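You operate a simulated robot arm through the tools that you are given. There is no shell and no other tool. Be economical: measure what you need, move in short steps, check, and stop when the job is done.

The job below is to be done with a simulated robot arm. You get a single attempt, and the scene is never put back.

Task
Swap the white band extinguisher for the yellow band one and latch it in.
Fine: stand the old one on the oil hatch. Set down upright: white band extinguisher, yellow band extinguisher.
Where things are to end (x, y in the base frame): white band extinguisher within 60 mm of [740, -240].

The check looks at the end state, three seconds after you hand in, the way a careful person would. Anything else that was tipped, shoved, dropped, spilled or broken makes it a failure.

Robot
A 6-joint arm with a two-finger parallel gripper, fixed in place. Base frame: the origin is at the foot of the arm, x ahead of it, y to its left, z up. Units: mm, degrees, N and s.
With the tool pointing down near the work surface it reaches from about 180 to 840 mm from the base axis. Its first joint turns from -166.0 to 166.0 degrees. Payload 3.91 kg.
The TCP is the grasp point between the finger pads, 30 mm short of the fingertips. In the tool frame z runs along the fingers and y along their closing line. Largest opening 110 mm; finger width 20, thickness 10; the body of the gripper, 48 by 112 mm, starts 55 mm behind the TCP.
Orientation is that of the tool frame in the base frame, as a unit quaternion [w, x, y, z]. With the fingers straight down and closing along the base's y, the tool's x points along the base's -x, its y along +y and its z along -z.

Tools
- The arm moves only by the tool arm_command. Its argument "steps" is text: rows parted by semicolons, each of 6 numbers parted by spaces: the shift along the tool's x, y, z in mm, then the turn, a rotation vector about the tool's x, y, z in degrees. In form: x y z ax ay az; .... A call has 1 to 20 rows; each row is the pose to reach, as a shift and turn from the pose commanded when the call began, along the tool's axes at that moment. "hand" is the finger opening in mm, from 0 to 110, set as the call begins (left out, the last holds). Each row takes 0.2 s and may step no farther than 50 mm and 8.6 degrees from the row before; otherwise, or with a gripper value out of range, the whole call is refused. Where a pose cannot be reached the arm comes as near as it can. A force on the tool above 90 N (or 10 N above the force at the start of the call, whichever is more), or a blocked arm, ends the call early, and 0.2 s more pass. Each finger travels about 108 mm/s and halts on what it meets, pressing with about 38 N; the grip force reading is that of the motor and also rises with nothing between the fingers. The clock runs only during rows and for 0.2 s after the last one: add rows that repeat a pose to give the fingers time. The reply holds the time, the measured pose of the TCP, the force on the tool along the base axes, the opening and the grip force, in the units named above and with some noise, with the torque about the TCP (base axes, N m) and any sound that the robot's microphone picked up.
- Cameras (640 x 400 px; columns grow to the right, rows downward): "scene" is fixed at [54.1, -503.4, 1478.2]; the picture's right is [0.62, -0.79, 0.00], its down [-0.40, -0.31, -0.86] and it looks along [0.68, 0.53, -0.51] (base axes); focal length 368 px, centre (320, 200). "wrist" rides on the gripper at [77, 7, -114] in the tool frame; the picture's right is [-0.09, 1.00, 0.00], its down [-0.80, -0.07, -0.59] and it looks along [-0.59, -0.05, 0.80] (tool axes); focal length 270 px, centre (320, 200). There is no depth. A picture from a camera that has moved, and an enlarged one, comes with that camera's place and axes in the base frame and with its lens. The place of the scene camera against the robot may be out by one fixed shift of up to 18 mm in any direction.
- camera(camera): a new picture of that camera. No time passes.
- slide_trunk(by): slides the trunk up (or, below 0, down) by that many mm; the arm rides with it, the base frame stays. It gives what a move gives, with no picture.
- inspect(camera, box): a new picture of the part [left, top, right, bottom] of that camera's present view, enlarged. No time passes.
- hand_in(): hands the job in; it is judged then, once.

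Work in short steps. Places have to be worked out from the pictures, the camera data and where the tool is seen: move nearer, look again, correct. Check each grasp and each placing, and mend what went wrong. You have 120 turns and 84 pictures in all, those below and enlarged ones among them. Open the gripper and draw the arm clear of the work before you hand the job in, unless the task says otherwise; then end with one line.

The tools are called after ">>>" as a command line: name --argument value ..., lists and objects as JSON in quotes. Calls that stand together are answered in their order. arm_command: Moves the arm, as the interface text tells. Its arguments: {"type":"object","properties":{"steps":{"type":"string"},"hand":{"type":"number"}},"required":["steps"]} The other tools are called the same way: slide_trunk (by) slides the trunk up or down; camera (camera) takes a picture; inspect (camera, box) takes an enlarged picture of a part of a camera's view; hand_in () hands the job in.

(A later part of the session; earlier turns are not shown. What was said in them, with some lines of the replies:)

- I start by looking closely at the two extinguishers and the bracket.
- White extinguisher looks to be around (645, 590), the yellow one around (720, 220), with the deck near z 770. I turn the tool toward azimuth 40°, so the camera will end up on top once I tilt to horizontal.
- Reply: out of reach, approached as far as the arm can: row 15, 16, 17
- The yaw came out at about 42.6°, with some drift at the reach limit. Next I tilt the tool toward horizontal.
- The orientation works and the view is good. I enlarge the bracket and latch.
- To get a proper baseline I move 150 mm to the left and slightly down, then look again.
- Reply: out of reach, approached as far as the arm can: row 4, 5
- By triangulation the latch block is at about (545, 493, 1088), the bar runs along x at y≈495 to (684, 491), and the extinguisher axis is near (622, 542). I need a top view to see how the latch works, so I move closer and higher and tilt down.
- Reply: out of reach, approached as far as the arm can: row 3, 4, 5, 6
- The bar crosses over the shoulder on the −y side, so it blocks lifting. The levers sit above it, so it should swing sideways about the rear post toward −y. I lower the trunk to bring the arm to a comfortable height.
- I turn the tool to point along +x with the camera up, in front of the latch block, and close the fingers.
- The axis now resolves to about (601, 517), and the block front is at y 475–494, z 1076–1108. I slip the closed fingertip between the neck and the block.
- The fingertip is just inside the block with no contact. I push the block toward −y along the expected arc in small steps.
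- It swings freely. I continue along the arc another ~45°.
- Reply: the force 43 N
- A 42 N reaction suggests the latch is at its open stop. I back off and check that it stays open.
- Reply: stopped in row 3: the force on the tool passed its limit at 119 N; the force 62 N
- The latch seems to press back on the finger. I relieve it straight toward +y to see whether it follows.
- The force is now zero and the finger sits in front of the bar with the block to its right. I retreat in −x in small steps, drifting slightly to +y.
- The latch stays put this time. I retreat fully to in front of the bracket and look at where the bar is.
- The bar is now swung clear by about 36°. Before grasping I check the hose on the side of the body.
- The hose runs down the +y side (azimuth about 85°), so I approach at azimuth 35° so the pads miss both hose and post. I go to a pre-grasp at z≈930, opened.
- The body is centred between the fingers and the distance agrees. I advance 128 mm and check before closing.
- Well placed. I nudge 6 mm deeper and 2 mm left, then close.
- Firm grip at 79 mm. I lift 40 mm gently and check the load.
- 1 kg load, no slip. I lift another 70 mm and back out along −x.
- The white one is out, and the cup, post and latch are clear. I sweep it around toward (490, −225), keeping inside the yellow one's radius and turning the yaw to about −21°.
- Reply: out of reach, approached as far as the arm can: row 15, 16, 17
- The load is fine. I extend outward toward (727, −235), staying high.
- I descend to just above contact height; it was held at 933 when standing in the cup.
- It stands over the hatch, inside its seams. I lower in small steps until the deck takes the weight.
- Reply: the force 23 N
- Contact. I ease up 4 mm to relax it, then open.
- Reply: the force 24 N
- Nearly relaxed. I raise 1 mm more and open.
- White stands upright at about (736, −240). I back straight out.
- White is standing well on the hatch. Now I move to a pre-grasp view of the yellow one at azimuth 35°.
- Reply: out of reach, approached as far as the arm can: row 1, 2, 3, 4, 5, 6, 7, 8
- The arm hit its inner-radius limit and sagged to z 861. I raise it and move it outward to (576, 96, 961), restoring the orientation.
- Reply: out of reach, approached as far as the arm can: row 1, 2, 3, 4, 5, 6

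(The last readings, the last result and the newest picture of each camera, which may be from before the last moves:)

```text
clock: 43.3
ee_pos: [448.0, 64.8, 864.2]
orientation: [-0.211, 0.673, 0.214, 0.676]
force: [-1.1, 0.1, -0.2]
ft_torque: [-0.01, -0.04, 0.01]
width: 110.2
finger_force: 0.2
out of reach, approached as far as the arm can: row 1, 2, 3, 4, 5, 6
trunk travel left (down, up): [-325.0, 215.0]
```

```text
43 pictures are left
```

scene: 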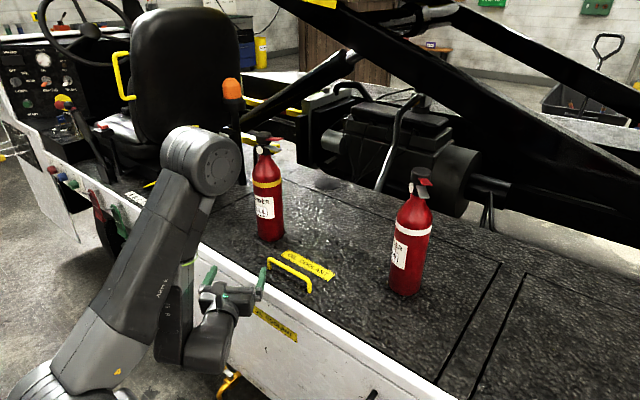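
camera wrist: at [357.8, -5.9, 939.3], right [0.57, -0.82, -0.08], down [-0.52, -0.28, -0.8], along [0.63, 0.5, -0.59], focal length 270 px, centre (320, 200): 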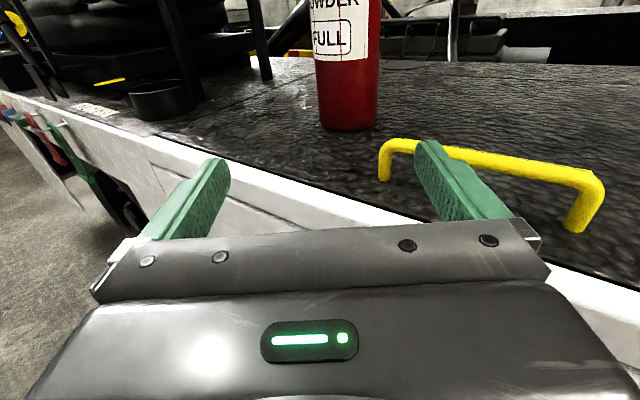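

The elbow is folded at its limit, hanging just outside the deck edge. I use the trunk to raise everything 100 mm without changing the joints, then extend outward.

>>> slide_trunk --by 110

>>> arm_command --steps "0 0 15 0 0 0; 0 0 30 0 0 0; 0 0 50 0 0 0; 0 0 70 0 0 0; 0 0 90 0 0 0; 0 0 90 0 0 0"

>>> camera --camera "wrist"

```text
clock: 44.7
ee_pos: [448.7, 66.1, 973.3]
orientation: [-0.21, 0.673, 0.214, 0.676]
force: [0.3, 0.6, 0.1]
ft_torque: [0.0, 0.01, 0.01]
width: 110.0
finger_force: 0.0
trunk travel left (down, up): [-435.0, 105.0]
```

```text
clock: 46.1
ee_pos: [470.9, 81.9, 943.7]
orientation: [-0.208, 0.671, 0.215, 0.678]
force: [0.2, 0.1, -0.6]
ft_torque: [-0.02, 0.01, 0.0]
width: 110.0
finger_force: 0.1
out of reach, approached as far as the arm can: row 1, 2, 3, 4, 5, 6
trunk travel left (down, up): [-435.0, 105.0]
```

```text
42 pictures are left
camera wrist: at [380.0, 11.1, 1019.1], right [0.57, -0.82, -0.08], down [-0.52, -0.29, -0.81], along [0.64, 0.5, -0.59], focal length 270 px, centre (320, 200)
```

wrist: 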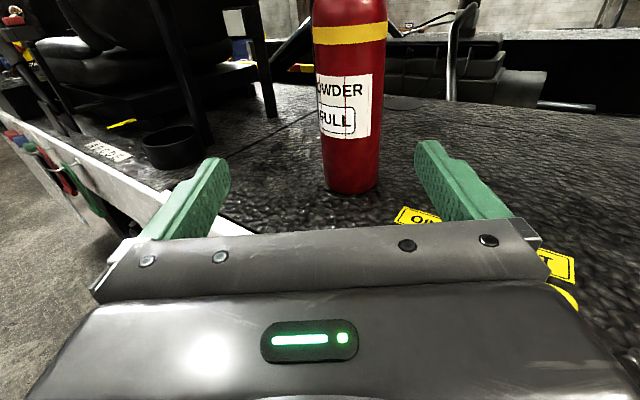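

Comparing with earlier poses, the arm is limited whenever the tool azimuth exceeds the position azimuth. So I'll use azimuth ≤15° for yellow. I check the hose angle, then rotate back.

>>> inspect --camera "wrist" --box '[280, 0, 420, 220]'

>>> arm_command --steps "0 0 0 -8 0 0; 0 0 0 -16 0 0; 0 0 0 -24 0 0; 0 0 0 -30 0 0; 0 0 0 -30 0 0"

```text
1.82 times, centred on (350, 110) of wrist
camera zoom: at [380.0, 11.1, 1019.1], right [0.57, -0.82, -0.08], down [-0.52, -0.29, -0.81], along [0.64, 0.5, -0.59], focal length 491 px, centre (266, 364)
```

zoom: 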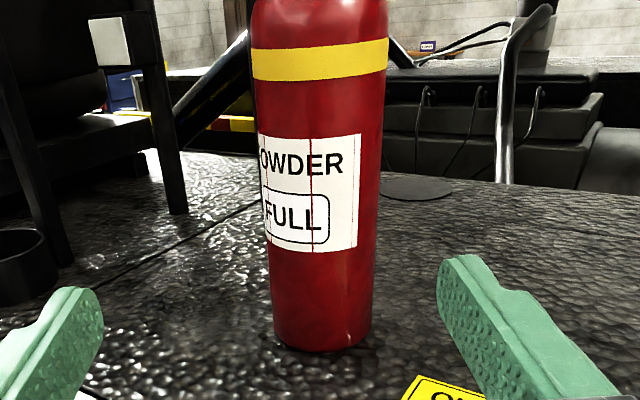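

```text
clock: 47.3
ee_pos: [497.3, 125.2, 1000.6]
orientation: [-0.023, 0.706, 0.029, 0.707]
force: [0.1, -0.5, 0.7]
ft_torque: [-0.01, -0.01, 0.03]
width: 109.9
finger_force: 0.0
out of reach, approached as far as the arm can: row 1, 2, 3, 4, 5
trunk travel left (down, up): [-435.0, 105.0]
```

The hose is fully hidden behind from that angle, so azimuth ≈13° is safe with the tips just past the axis. Yellow's axis is at about (680, 184). I move to a pre-grasp about 140 mm back.

>>> arm_command --steps "0 -12 25 2 0 0; 0 -24 49 5 0 0; -25 -24 49 9 0 0; -50 -24 49 9 0 0; -71 -24 49 9 0 0; -71 -24 49 9 0 0"

>>> camera --camera "wrist"

```text
clock: 48.7
ee_pos: [557.4, 178.4, 952.9]
orientation: [-0.062, 0.702, 0.093, 0.703]
force: [-0.1, 0.2, 0.4]
ft_torque: [-0.02, 0.0, -0.03]
width: 110.3
finger_force: 0.1
out of reach, approached as far as the arm can: row 3, 4, 5, 6
trunk travel left (down, up): [-435.0, 105.0]
```

```text
40 pictures are left
camera wrist: at [445.5, 148.6, 1030.6], right [0.22, -0.97, -0.04], down [-0.59, -0.1, -0.8], along [0.78, 0.2, -0.6], focal length 270 px, centre (320, 200)
```

wrist: 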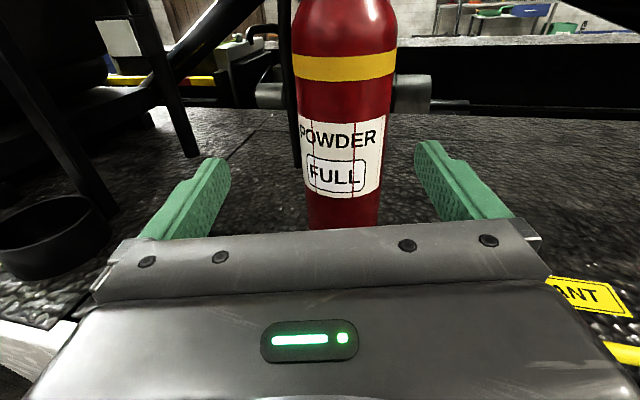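

Refined axis (682, 182), hose at about azimuth 65°, so the pads are free of it. I correct lateral and roll first, then come down as the arm extends.

>>> arm_command --steps "0 11 5 0 0 1.2; 0 21.7 12 0 0.2 2.5; -8 21.7 30 0 0.2 2.5; -16 21.7 45 0 0.2 2.5; -16 21.7 45 0 0.2 2.5"

>>> camera --camera "wrist"

```text
clock: 49.9
ee_pos: [613.8, 197.3, 955.2]
orientation: [-0.077, 0.703, 0.075, 0.703]
force: [0.1, -0.1, 0.1]
ft_torque: [0.0, 0.0, -0.01]
width: 110.0
finger_force: 0.1
out of reach, approached as far as the arm can: row 1, 2, 3, 4, 5
trunk travel left (down, up): [-435.0, 105.0]
```

```text
39 pictures are left
camera wrist: at [503.2, 164.3, 1031.4], right [0.21, -0.97, -0.09], down [-0.6, -0.06, -0.8], along [0.77, 0.23, -0.59], focal length 270 px, centre (320, 200)
```

wrist: 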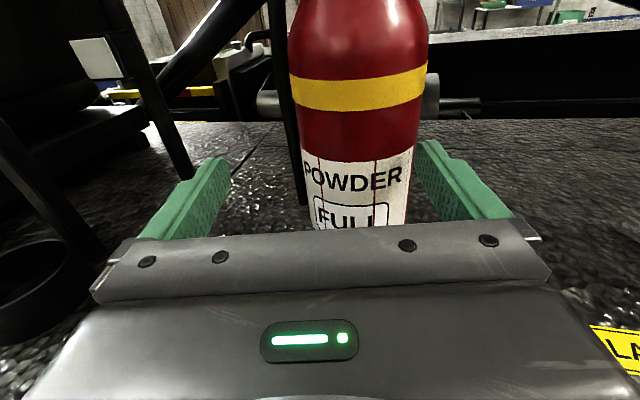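

The lateral move is being limited again, so I use azimuth ≈5°, which still misses the hose. I back off a bit, rotate −7.5° and recentre.

>>> arm_command --steps "0 0 -15 -2.5 0 0; 0 5 -28 -7.5 0 0; 0 12 -25 -7.5 0 0; 0 19 -20 -7.5 0 0; 0 19 -11 -7.5 0 0; 0 19 -11 -7.5 0 0"

>>> camera --camera "wrist"

```text
clock: 51.3
ee_pos: [607.3, 175.3, 955.9]
orientation: [-0.053, 0.705, 0.024, 0.706]
force: [-0.1, 0.2, -0.9]
ft_torque: [-0.03, -0.01, 0.02]
width: 110.2
finger_force: 0.2
out of reach, approached as far as the arm can: row 1
trunk travel left (down, up): [-435.0, 105.0]
```

```text
38 pictures are left
camera wrist: at [494.3, 152.0, 1030.5], right [0.11, -0.99, -0.13], down [-0.6, 0.04, -0.8], along [0.79, 0.16, -0.59], focal length 270 px, centre (320, 200)
```

wrist: 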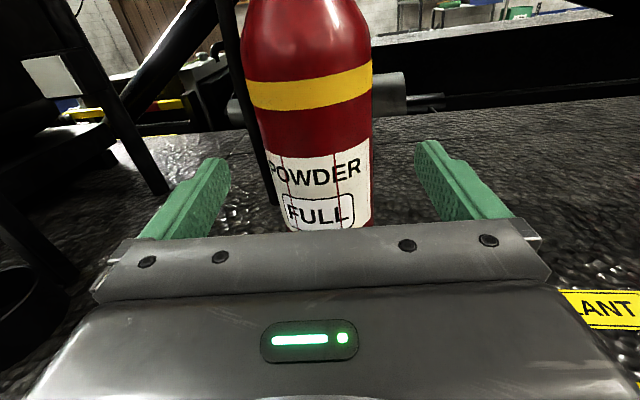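

Centred now with a small roll, which I correct. Then I lower 25 mm and advance 57 mm.

>>> arm_command --steps "-12 0 0 0 0 -2.4; -25 0 10 0 0 -2.4; -25 0 25 0 0 -2.4; -25 0 42 0 0 -2.4; -25 0 57 0 0 -2.4; -25 0 57 0 0 -2.4"

>>> camera --camera "wrist"

>>> inspect --camera "scene" --box '[200, 110, 340, 280]'

```text
clock: 52.7
ee_pos: [665.4, 180.9, 929.8]
orientation: [-0.039, 0.706, 0.039, 0.706]
force: [0.5, 0.1, 0.3]
ft_torque: [0.03, -0.04, -0.02]
width: 109.9
finger_force: 0.1
trunk travel left (down, up): [-435.0, 105.0]
```

```text
37 pictures are left
camera wrist: at [552.3, 161.5, 1004.9], right [0.11, -0.99, -0.09], down [-0.6, 0.0, -0.8], along [0.8, 0.14, -0.59], focal length 270 px, centre (320, 200)
```

wrist: 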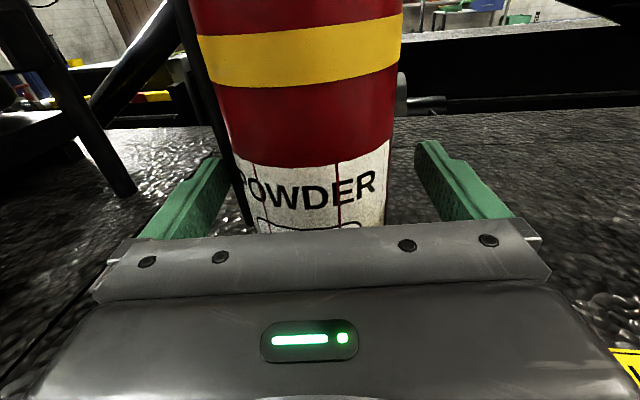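

```text
2.35 times, centred on (270, 195) of scene
camera zoom: at [54.1, -503.4, 1478.2], right [0.62, -0.79, 0.0], down [-0.4, -0.31, -0.86], along [0.68, 0.53, -0.51], focal length 866 px, centre (438, 212)
```

zoom: 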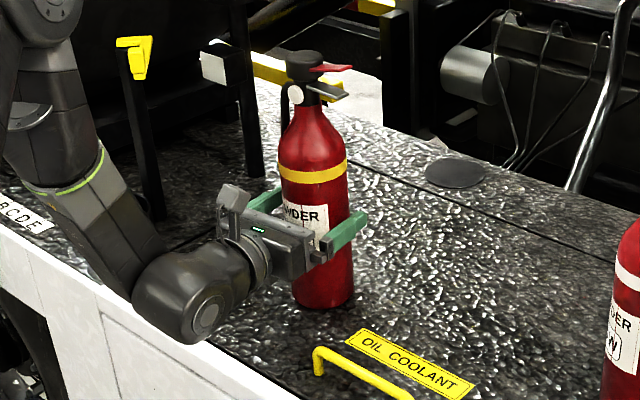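

The hose sits just ahead of the left fingertip, so I back off 6 mm and shift 3 mm left, then close and see the width.

>>> arm_command --steps "0 -3 -6 0 0 0; 0 -3 -6 0 0 0"

>>> arm_command --steps "0 0 0 0 0 0; 0 0 0 0 0 0; 0 0 0 0 0 0; 0 0 0 0 0 0" --hand 60

>>> camera --camera "wrist"

```text
clock: 53.3
ee_pos: [658.2, 183.7, 929.9]
orientation: [-0.038, 0.705, 0.039, 0.707]
force: [0.9, -0.8, 0.3]
ft_torque: [-0.02, 0.0, -0.01]
width: 110.3
finger_force: 0.0
trunk travel left (down, up): [-435.0, 105.0]
```

```text
clock: 54.3
ee_pos: [659.0, 184.0, 929.2]
orientation: [-0.038, 0.705, 0.039, 0.707]
force: [-0.4, -1.2, 0.5]
ft_torque: [0.15, 0.0, -0.04]
width: 78.7
finger_force: 37.5
trunk travel left (down, up): [-435.0, 105.0]
```

```text
35 pictures are left
camera wrist: at [545.2, 163.2, 1004.9], right [0.11, -0.99, -0.09], down [-0.6, 0.0, -0.8], along [0.8, 0.14, -0.59], focal length 270 px, centre (320, 200)
```

wrist: 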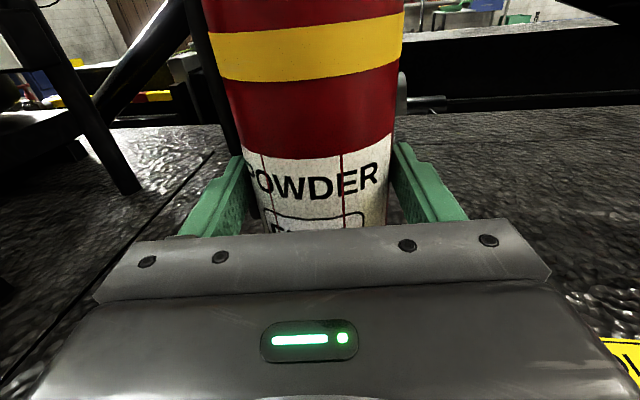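

Gripped at the same width as the white one, so the hose is not pinched. I lift gently.

>>> arm_command --steps "4 0 0 0 0 0; 10 0 0 0 0 0; 20 0 0 0 0 0; 30 0 0 0 0 0; 45 0 0 0 0 0; 45 0 0 0 0 0"

>>> camera --camera "wrist"

>>> camera --camera "scene"

```text
clock: 55.7
ee_pos: [658.2, 185.2, 974.1]
orientation: [-0.038, 0.705, 0.04, 0.707]
force: [-0.9, -0.1, -9.2]
ft_torque: [-0.01, 0.25, -0.04]
width: 78.9
finger_force: 37.9
trunk travel left (down, up): [-435.0, 105.0]
```

```text
34 pictures are left
camera wrist: at [544.6, 164.6, 1050.0], right [0.11, -0.99, -0.09], down [-0.6, 0.0, -0.8], along [0.79, 0.14, -0.59], focal length 270 px, centre (320, 200)
```

wrist: 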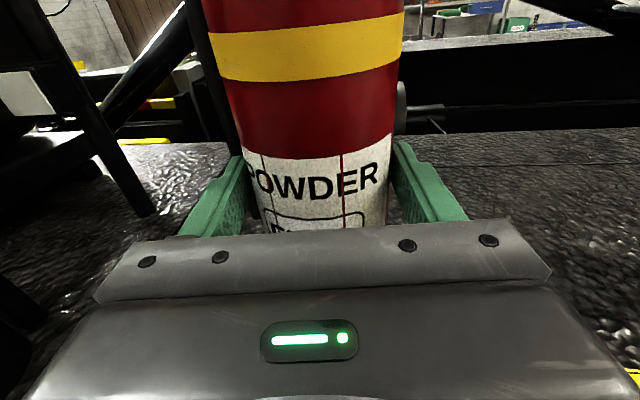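

```text
33 pictures are left
```

scene: 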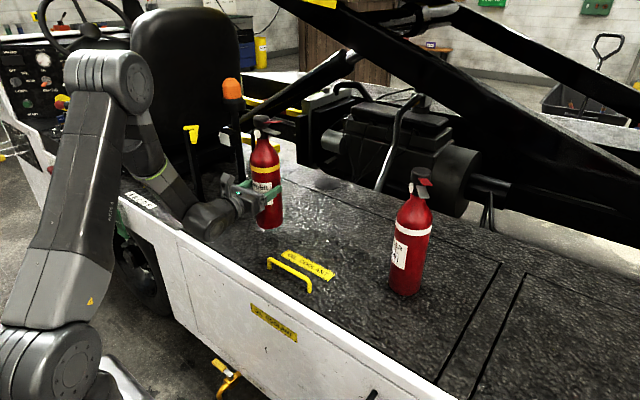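

Lifted cleanly; the torque implies the axis is about 25 mm ahead of the TCP. I carry it around to in front of the bracket at z≈1036, turning to azimuth 24°.

>>> arm_command --steps "30 -7.2 -19.3 1.8 0 0; 62 -24.8 -42.6 3.6 0 0; 62 -50.5 -74.9 5.4 0 0; 62 -86.8 -103.2 7.2 0 0; 62 -126.4 -125 9 0 0; 62 -168.5 -142.5 10.8 0 0; 62 -213.2 -155.7 12.6 0 0; 62 -257.7 -166.9 14.4 0 0; 62 -301 -176.2 16.2 0 0; 62 -336.7 -180.4 18 0 0; 62 -336.7 -180.4 18 0 0"

>>> camera --camera "scene"

>>> camera --camera "wrist"

```text
clock: 58.1
ee_pos: [442.1, 500.7, 1038.9]
orientation: [-0.146, 0.691, 0.148, 0.692]
force: [0.0, 1.5, -8.6]
ft_torque: [-0.12, 0.19, -0.04]
width: 78.6
finger_force: 38.4
trunk travel left (down, up): [-435.0, 105.0]
```

```text
32 pictures are left
```

scene: 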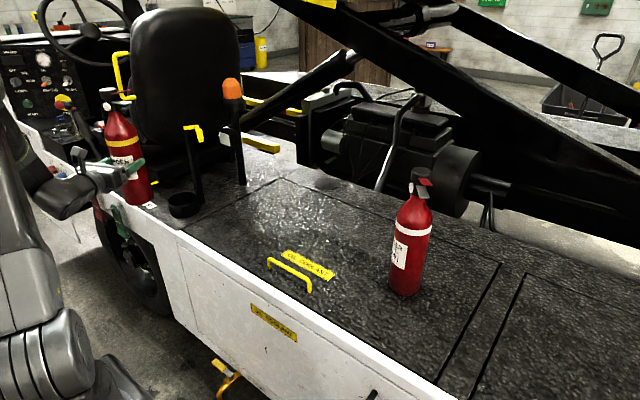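

```text
31 pictures are left
camera wrist: at [340.3, 446.9, 1113.5], right [0.41, -0.91, -0.08], down [-0.57, -0.18, -0.8], along [0.71, 0.38, -0.59], focal length 270 px, centre (320, 200)
```

wrist: 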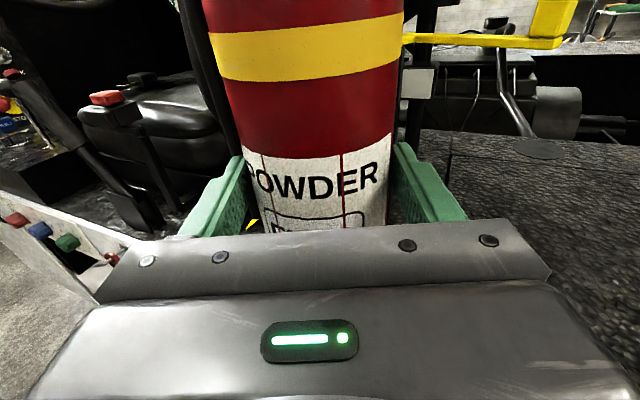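

The latch looks slightly different in the scene view, so I zoom in on it and the cup.

>>> inspect --camera "scene" --box '[80, 80, 260, 230]'

```text
2.67 times, centred on (170, 155) of scene
camera zoom: at [54.1, -503.4, 1478.2], right [0.62, -0.79, 0.0], down [-0.4, -0.31, -0.86], along [0.68, 0.53, -0.51], focal length 981 px, centre (720, 320)
```

zoom: 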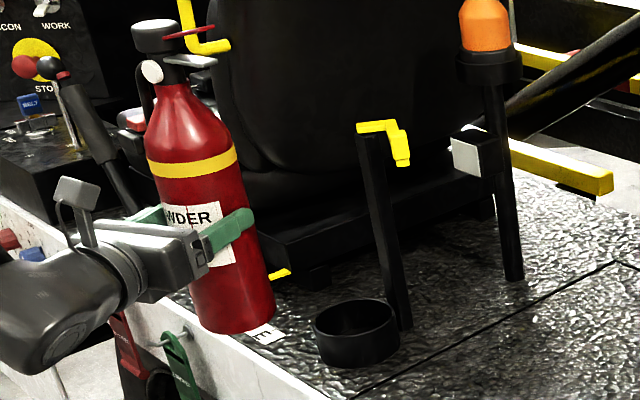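

The latch has swung a bit further open, which is harmless. The grip is unchanged, so I move over the cup (axis ≈ (601.5, 519)), staying high.

>>> arm_command --steps "0 12 32 0 0 0; 0 24 64 0 0 0; 0 36 96 0 0 0; 0 44 118 0 0 0; 0 48.1 127.7 0 0 0; 0 48.1 127.7 0 0 0; 0 48.1 127.7 0 0 0"

>>> inspect --camera "scene" --box '[100, 80, 280, 230]'

>>> camera --camera "wrist"

```text
clock: 59.7
ee_pos: [578.9, 508.6, 1034.9]
orientation: [-0.147, 0.691, 0.149, 0.692]
force: [0.5, 0.7, -10.2]
ft_torque: [-0.1, 0.18, -0.01]
width: 78.9
finger_force: 37.8
trunk travel left (down, up): [-435.0, 105.0]
```

```text
2.67 times, centred on (190, 155) of scene
camera zoom: at [54.1, -503.4, 1478.2], right [0.62, -0.79, 0.0], down [-0.4, -0.31, -0.86], along [0.68, 0.53, -0.51], focal length 981 px, centre (667, 320)
```

zoom: 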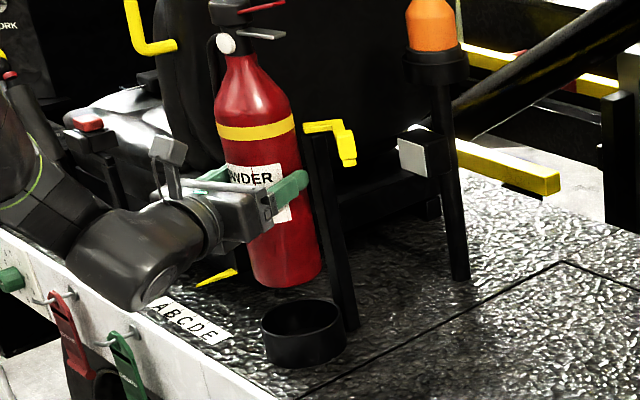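

```text
28 pictures are left
camera wrist: at [476.3, 454.1, 1111.0], right [0.41, -0.91, -0.08], down [-0.57, -0.18, -0.8], along [0.71, 0.38, -0.59], focal length 270 px, centre (320, 200)
```

wrist: 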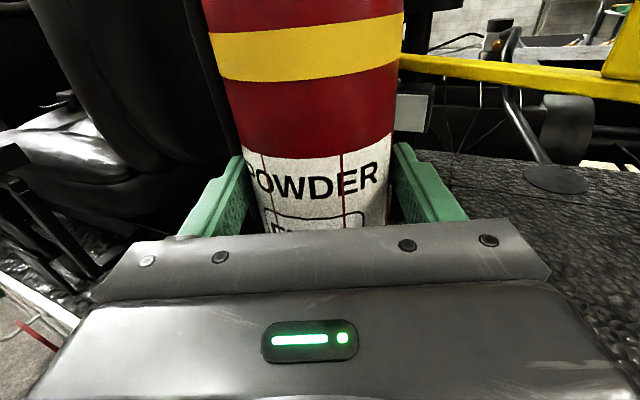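

It hangs above the cup, and I need a few mm accuracy, so I take a higher zoom of the bottom and rim.

>>> inspect --camera "scene" --box '[155, 110, 245, 220]'

```text
3.64 times, centred on (200, 165) of scene
camera zoom: at [54.1, -503.4, 1478.2], right [0.62, -0.79, 0.0], down [-0.4, -0.31, -0.86], along [0.68, 0.53, -0.51], focal length 1338 px, centre (756, 327)
```

zoom: 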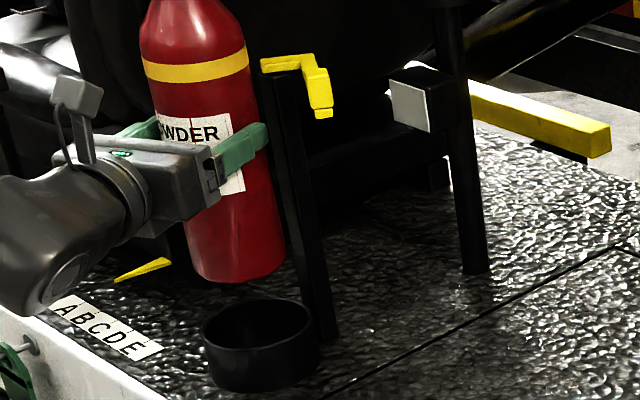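

Comparing with where the white one sat, the yellow one is about 8 mm left of the cup centre in this view. I shift right and come down to just above the rim, then recheck.

>>> arm_command --steps "0 8.3 2 0 0 0; -20 8.3 2 0 0 0; -40 8.3 2 0 0 0; -40 8.3 2 0 0 0"

>>> inspect --camera "scene" --box '[155, 130, 225, 220]'

```text
clock: 60.7
ee_pos: [582.5, 502.1, 994.2]
orientation: [-0.147, 0.69, 0.149, 0.692]
force: [0.2, -0.3, -10.4]
ft_torque: [-0.08, 0.18, 0.0]
width: 78.5
finger_force: 38.3
trunk travel left (down, up): [-435.0, 105.0]
```

```text
4.44 times, centred on (190, 175) of scene
camera zoom: at [54.1, -503.4, 1478.2], right [0.62, -0.79, 0.0], down [-0.4, -0.31, -0.86], along [0.68, 0.53, -0.51], focal length 1635 px, centre (898, 311)
```

zoom: 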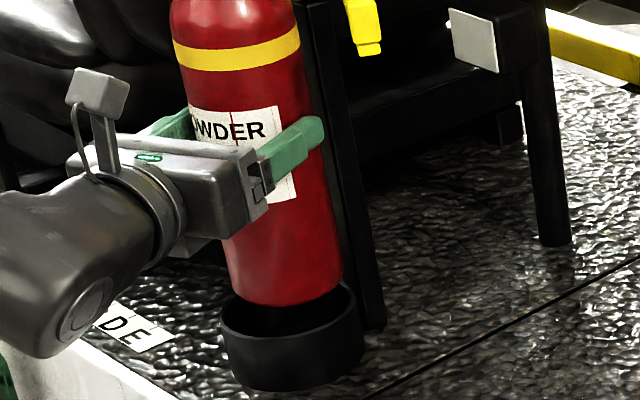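

It's slightly over-corrected now, so I shift back 2.5 mm and lower slowly into the rim, watching the force.

>>> arm_command --steps "0 -2.5 0 0 0 0; -6 -2.5 0 0 0 0; -12 -2.5 0 0 0 0; -18 -2.5 0 0 0 0; -24 -2.5 0 0 0 0; -30 -2.5 0 0 0 0; -30 -2.5 0 0 0 0"

>>> inspect --camera "scene" --box '[155, 130, 225, 220]'

```text
clock: 62.3
ee_pos: [580.9, 505.0, 969.4]
orientation: [-0.149, 0.689, 0.15, 0.694]
force: [-10.0, 7.7, 6.0]
ft_torque: [0.72, 0.46, 0.38]
width: 78.6
finger_force: 37.7
trunk travel left (down, up): [-435.0, 105.0]
```

```text
4.44 times, centred on (190, 175) of scene
camera zoom: at [54.1, -503.4, 1478.2], right [0.62, -0.79, 0.0], down [-0.4, -0.31, -0.86], along [0.68, 0.53, -0.51], focal length 1635 px, centre (898, 311)
```

zoom: 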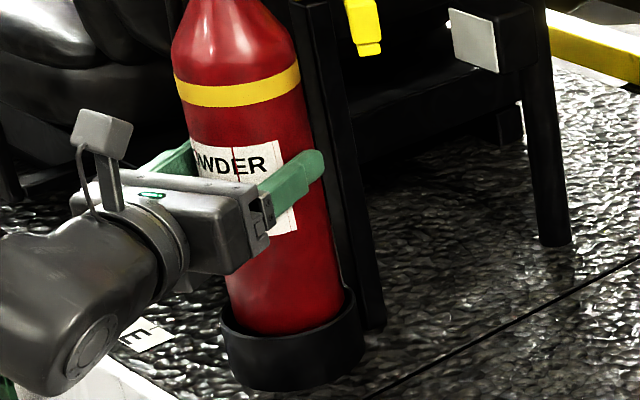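

Rim contact pushes toward −x/+y, which points back to the seat derived from the white one. I raise 5 mm, shift there and lower again.

>>> arm_command --steps "5 0 0 0 0 0; 6 -4 -0.8 0 0 0; 3 -4 -0.8 0 0 0; 0 -4 -0.8 0 0 0; -3 -4 -0.8 0 0 0; -6 -4 -0.8 0 0 0; -6 -4 -0.8 0 0 0"

```text
clock: 63.9
ee_pos: [580.5, 506.4, 957.8]
orientation: [-0.147, 0.69, 0.15, 0.692]
force: [0.5, 0.2, -9.6]
ft_torque: [-0.12, 0.18, -0.03]
width: 78.6
finger_force: 38.0
trunk travel left (down, up): [-435.0, 105.0]
```

It's inside the cup with no contact force. I continue down.

>>> arm_command --steps "-5 0 0 0 0 0; -10 0 0 0 0 0; -14 0 0 0 0 0; -18 0 0 0 0 0; -21 0 0 0 0 0; -21 0 0 0 0 0"

```text
clock: 65.3
ee_pos: [579.5, 507.5, 938.8]
orientation: [-0.147, 0.691, 0.15, 0.692]
force: [-0.6, -3.1, -9.4]
ft_torque: [-0.28, 0.22, -0.07]
width: 78.6
finger_force: 37.7
trunk travel left (down, up): [-435.0, 105.0]
```

>>> arm_command --steps "-2 0 0 0 0 0; -4 0 0 0 0 0; -6 0 0 0 0 0; -6 0 0 0 0 0"

```text
clock: 66.3
ee_pos: [578.5, 507.5, 933.1]
orientation: [-0.148, 0.689, 0.149, 0.694]
force: [5.0, 1.1, 1.2]
ft_torque: [0.26, -0.97, -0.05]
width: 78.5
finger_force: 37.7
trunk travel left (down, up): [-435.0, 105.0]
```

Seated at z 933, as the white one was. I open the fingers.

>>> arm_command --steps "0 0 0 0 0 0; 0 0 0 0 0 0; 0 0 0 0 0 0" --hand 110

>>> inspect --camera "scene" --box '[130, 100, 230, 220]'

>>> camera --camera "wrist"

```text
clock: 67.1
ee_pos: [579.2, 506.1, 932.3]
orientation: [-0.147, 0.69, 0.15, 0.693]
force: [-0.1, -0.8, 0.0]
ft_torque: [0.0, 0.02, -0.02]
width: 110.2
finger_force: 0.1
trunk travel left (down, up): [-435.0, 105.0]
```

```text
3.33 times, centred on (180, 160) of scene
camera zoom: at [54.1, -503.4, 1478.2], right [0.62, -0.79, 0.0], down [-0.4, -0.31, -0.86], along [0.68, 0.53, -0.51], focal length 1226 px, centre (787, 333)
```

zoom: 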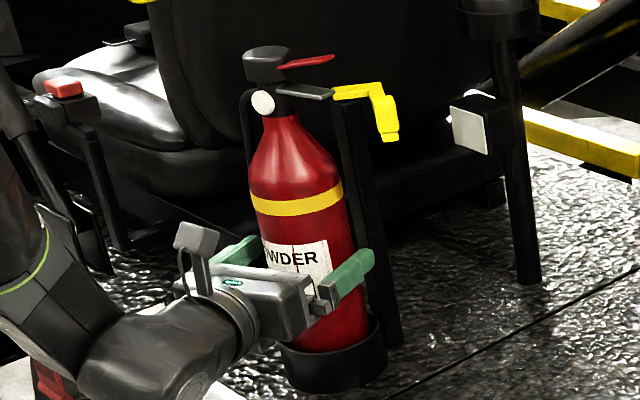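

```text
23 pictures are left
camera wrist: at [476.2, 452.7, 1008.3], right [0.41, -0.91, -0.08], down [-0.57, -0.18, -0.8], along [0.71, 0.38, -0.59], focal length 270 px, centre (320, 200)
```

wrist: 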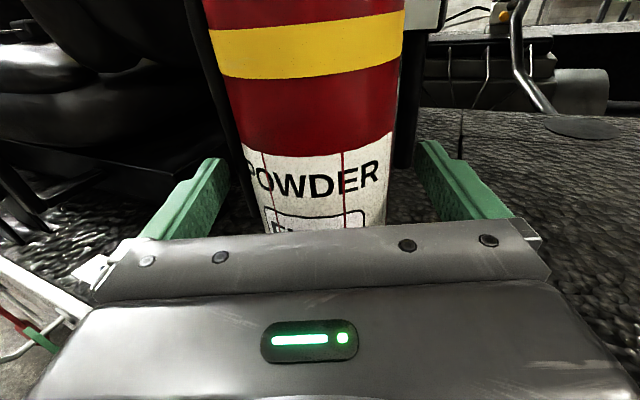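

Yellow is seated upright in the cup. I back out and look at the latch.

>>> arm_command --steps "0 0 -20 0 0 0; 0 0 -50 0 0 0; 0 0 -90 0 0 0; 0 0 -135 0 0 0; 35 0 -140 0 0 0; 80 0 -140 0 0 0; 120 0 -140 0 0 0; 120 0 -140 0 0 0"

>>> camera --camera "wrist"

```text
clock: 68.9
ee_pos: [449.0, 451.9, 1051.1]
orientation: [-0.148, 0.69, 0.15, 0.692]
force: [0.5, -0.6, 0.0]
ft_torque: [0.0, -0.01, 0.02]
width: 109.9
finger_force: 0.1
trunk travel left (down, up): [-435.0, 105.0]
```

```text
22 pictures are left
camera wrist: at [347.7, 397.4, 1126.7], right [0.41, -0.91, -0.08], down [-0.57, -0.18, -0.8], along [0.71, 0.38, -0.59], focal length 270 px, centre (320, 200)
```

wrist: 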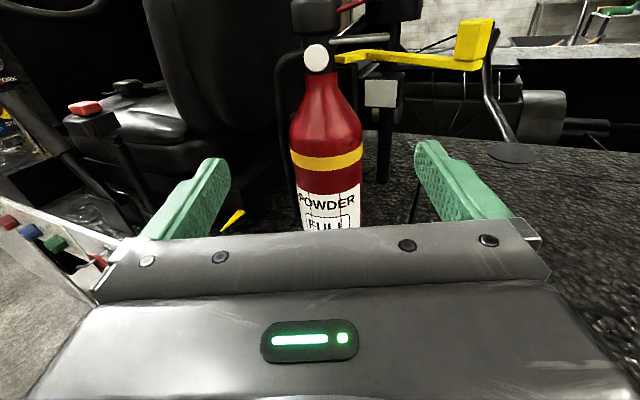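

The block is at about (620, 391), roughly 50° open. I close the fingers and go to the outer side of it.

>>> arm_command --steps "13 45 -5 0 0 0; 26 92 -10 -1 0 0; 39 125 -14 -2 0 0; 39 148 -14.6 -2 0 0; 39 148 -14.6 -2 0 0" --hand 0

>>> camera --camera "wrist"

```text
clock: 70.1
ee_pos: [498.9, 307.4, 1090.3]
orientation: [-0.136, 0.693, 0.138, 0.695]
force: [0.3, -0.1, 0.1]
ft_torque: [0.0, 0.0, 0.02]
width: 0.0
finger_force: 37.4
trunk travel left (down, up): [-435.0, 105.0]
```

```text
21 pictures are left
camera wrist: at [395.1, 257.7, 1166.8], right [0.38, -0.92, -0.09], down [-0.57, -0.16, -0.8], along [0.73, 0.35, -0.59], focal length 270 px, centre (320, 200)
```

wrist: 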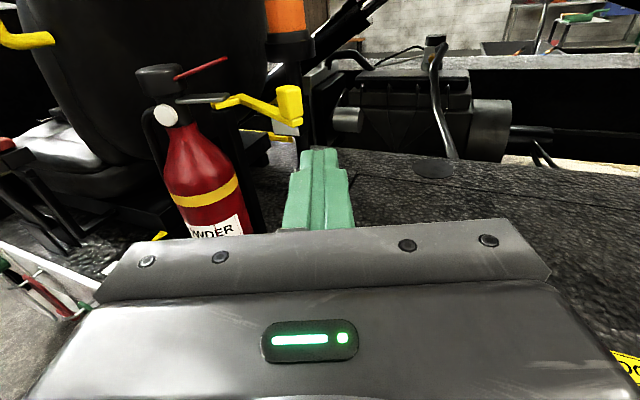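

The block is confirmed at about (622, 389). I advance the finger along its outer side.

>>> arm_command --steps "1 0 40 0 0 0; 1 0 80 0 0 0; 1 -2 110 0 0 0; 1 -4 130 0 0 0; 1 -4 130 0 0 0"

>>> camera --camera "wrist"

```text
clock: 71.3
ee_pos: [620.4, 358.3, 1092.9]
orientation: [-0.135, 0.693, 0.136, 0.695]
force: [-0.3, -0.6, -0.7]
ft_torque: [0.03, -0.01, 0.04]
width: 0.1
finger_force: 37.6
trunk travel left (down, up): [-435.0, 105.0]
```

```text
20 pictures are left
camera wrist: at [516.4, 308.0, 1168.0], right [0.38, -0.92, -0.08], down [-0.57, -0.16, -0.8], along [0.73, 0.35, -0.59], focal length 270 px, centre (320, 200)
```

wrist: 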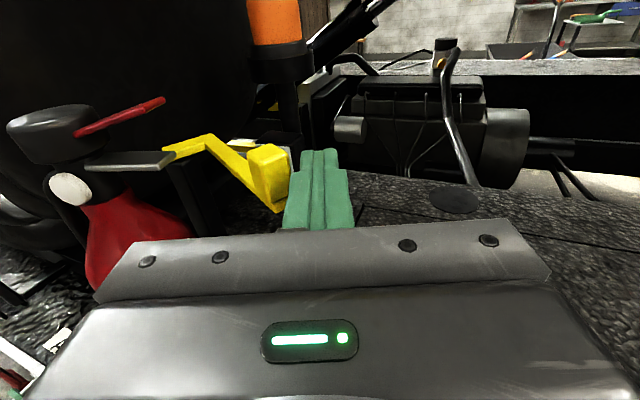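

The finger is right beside the block on its outer side. I push it back along the arc toward closed, partway first.

>>> arm_command --steps "0 -10.6 0 0 0 0; 0 -26.3 -12.1 0 0 0; 0 -43.7 -22.3 0 0 0; 0 -62 -29.4 0 0 0; 0 -81.3 -34.2 0 0 0; 0 -81.3 -34.2 0 0 0"

>>> camera --camera "wrist"

```text
clock: 72.7
ee_pos: [554.0, 421.6, 1091.2]
orientation: [-0.136, 0.692, 0.138, 0.695]
force: [-2.0, -1.1, 0.6]
ft_torque: [0.0, 0.03, 0.03]
width: 0.0
finger_force: 37.5
trunk travel left (down, up): [-435.0, 105.0]
```

```text
19 pictures are left
camera wrist: at [450.8, 372.5, 1167.3], right [0.38, -0.92, -0.08], down [-0.57, -0.16, -0.8], along [0.73, 0.35, -0.59], focal length 270 px, centre (320, 200)
```

wrist: 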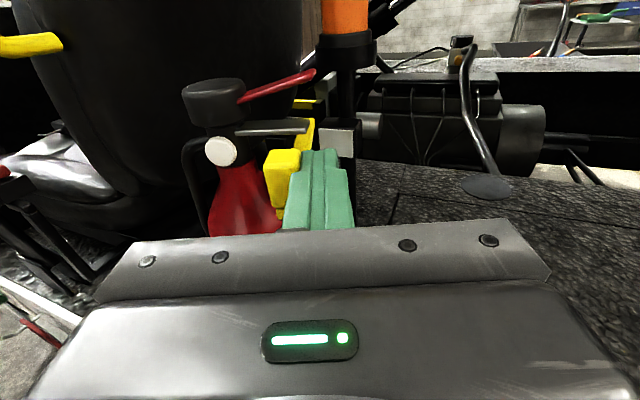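

The bar follows. I push the remaining arc in smaller steps until it closes, listening for the click.

>>> arm_command --steps "0 -10 -1 0 0 0; 0 -20.2 -1.8 0 0 0; 0 -28 -1.6 0 0 0; 0 -35.2 -1.4 0 0 0; 0 -40 -1 0 0 0; 0 -44.7 -0.8 0 0 0; 0 -44.7 -0.8 0 0 0"

>>> inspect --camera "wrist" --box '[160, 60, 420, 240]'

```text
clock: 74.3
ee_pos: [538.4, 463.5, 1093.1]
orientation: [-0.135, 0.693, 0.135, 0.695]
force: [5.0, -17.6, -0.2]
ft_torque: [0.01, 0.01, -0.3]
width: 0.0
finger_force: 38.0
trunk travel left (down, up): [-435.0, 105.0]
```

```text
2.22 times, centred on (290, 150) of wrist
camera zoom: at [434.9, 412.6, 1168.8], right [0.38, -0.92, -0.09], down [-0.57, -0.16, -0.8], along [0.73, 0.35, -0.59], focal length 601 px, centre (387, 311)
```

zoom: 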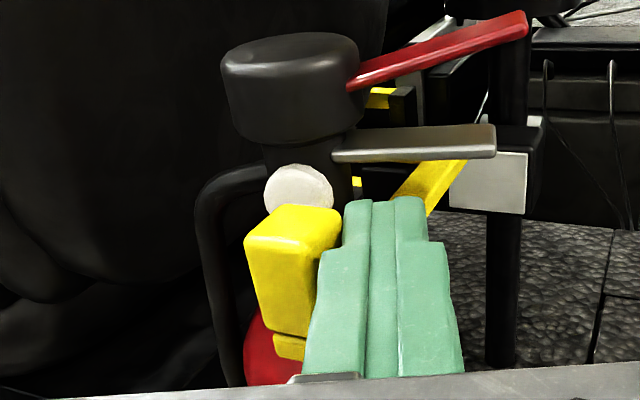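

About 18 N resistance near the closed position and no click yet. I push a few mm more.

>>> arm_command --steps "0 -2 0 0 0 0; 0 -4 0 0 0 0; 0 -6 0 0 0 0; 0 -8 0 0 0 0; 0 -8 0 0 0 0"

>>> inspect --camera "wrist" --box '[160, 60, 420, 240]'

```text
clock: 75.5
ee_pos: [539.0, 464.9, 1093.2]
orientation: [-0.135, 0.694, 0.132, 0.695]
force: [10.3, -53.3, -9.1]
ft_torque: [-0.17, 0.13, -0.75]
width: 0.0
finger_force: 37.7
trunk travel left (down, up): [-435.0, 105.0]
```

```text
2.22 times, centred on (290, 150) of wrist
camera zoom: at [434.5, 414.4, 1169.1], right [0.37, -0.92, -0.09], down [-0.58, -0.15, -0.8], along [0.73, 0.35, -0.59], focal length 601 px, centre (387, 311)
```

zoom: 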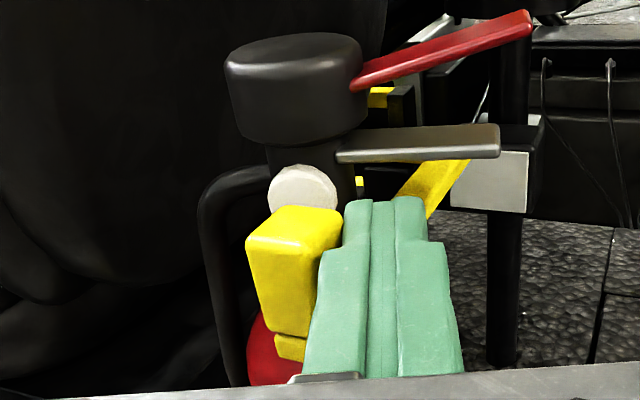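

It's firmly at its stop (53 N, barely moving). I release sideways and retreat, to compare with the original latched view.

>>> arm_command --steps "0 8 0 0 0 0; 0 18 -5 0 0 0; 0 25 -30 0 0 0; 0 25 -70 0 0 0; 0 20 -100 0 0 0; 0 20 -100 0 0 0"

>>> inspect --camera "wrist" --box '[180, 60, 420, 240]'

>>> inspect --camera "scene" --box '[120, 100, 220, 230]'

```text
clock: 76.9
ee_pos: [446.5, 417.4, 1094.1]
orientation: [-0.135, 0.692, 0.138, 0.695]
force: [-0.1, 0.2, 0.7]
ft_torque: [-0.04, -0.01, -0.02]
width: 0.0
finger_force: 37.5
trunk travel left (down, up): [-435.0, 105.0]
```

```text
2.22 times, centred on (300, 150) of wrist
camera zoom: at [343.1, 366.9, 1169.7], right [0.38, -0.92, -0.08], down [-0.57, -0.16, -0.8], along [0.73, 0.35, -0.59], focal length 601 px, centre (364, 311)
```

zoom: 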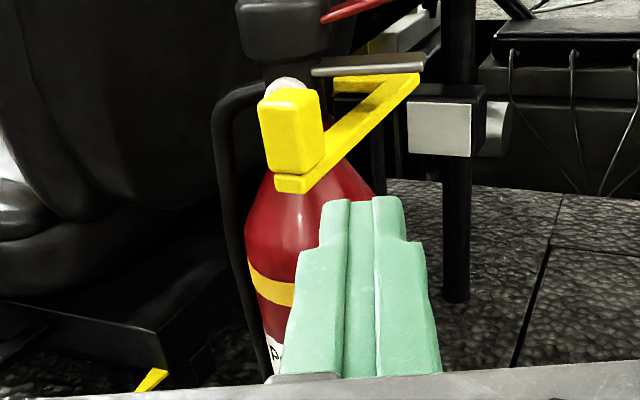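

```text
3.08 times, centred on (170, 165) of scene
camera zoom: at [54.1, -503.4, 1478.2], right [0.62, -0.79, 0.0], down [-0.4, -0.31, -0.86], along [0.68, 0.53, -0.51], focal length 1132 px, centre (782, 308)
```

zoom: 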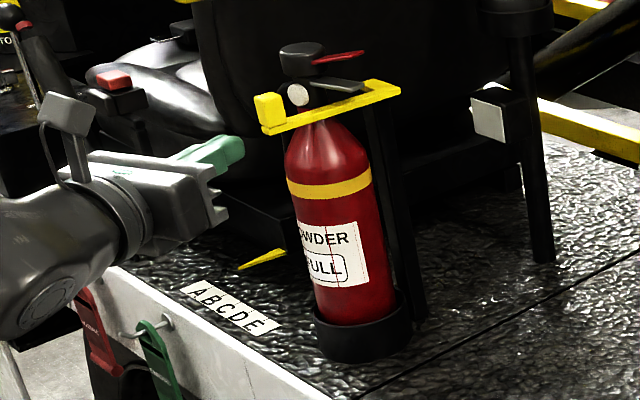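

The scene view matches the original latched position exactly, with yellow upright in the cup. I open the gripper, draw further clear, and check the whole scene.

>>> arm_command --steps "20 0 -10 0 0 0; 50 0 -20 0 0 0; 80 0 -30 0 0 0; 80 0 -30 0 0 0" --hand 110

>>> camera --camera "scene"

>>> inspect --camera "scene" --box '[120, 100, 220, 230]'

```text
clock: 77.9
ee_pos: [422.0, 403.1, 1172.3]
orientation: [-0.136, 0.693, 0.137, 0.695]
force: [-1.2, 0.4, -0.3]
ft_torque: [0.03, 0.02, -0.01]
width: 109.9
finger_force: 0.2
trunk travel left (down, up): [-435.0, 105.0]
```

```text
14 pictures are left
```

scene: 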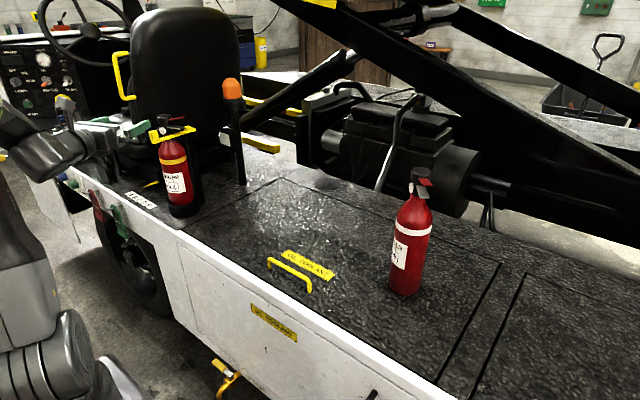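

```text
3.08 times, centred on (170, 165) of scene
camera zoom: at [54.1, -503.4, 1478.2], right [0.62, -0.79, 0.0], down [-0.4, -0.31, -0.86], along [0.68, 0.53, -0.51], focal length 1132 px, centre (782, 308)
```

zoom: 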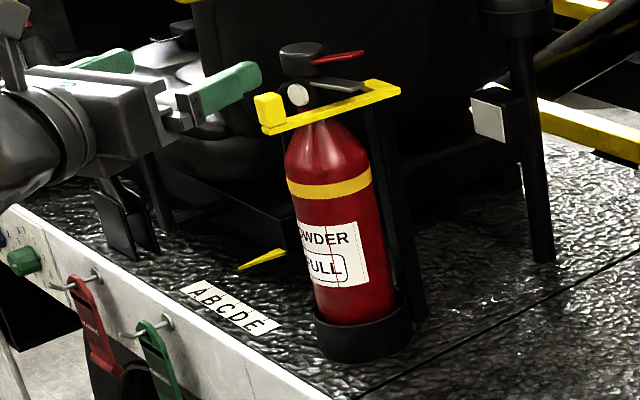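

White is upright on the hatch, yellow is upright in the cup with the latch closed, and the gripper is open and clear. I hand in.

>>> hand_in

```text
The job is handed in.
```

The white band extinguisher stands upright on the oil hatch at about (736, −240). The yellow band one is upright in the bracket with the latch bar back at its original closed position, against its stop. I heard no click when closing it.
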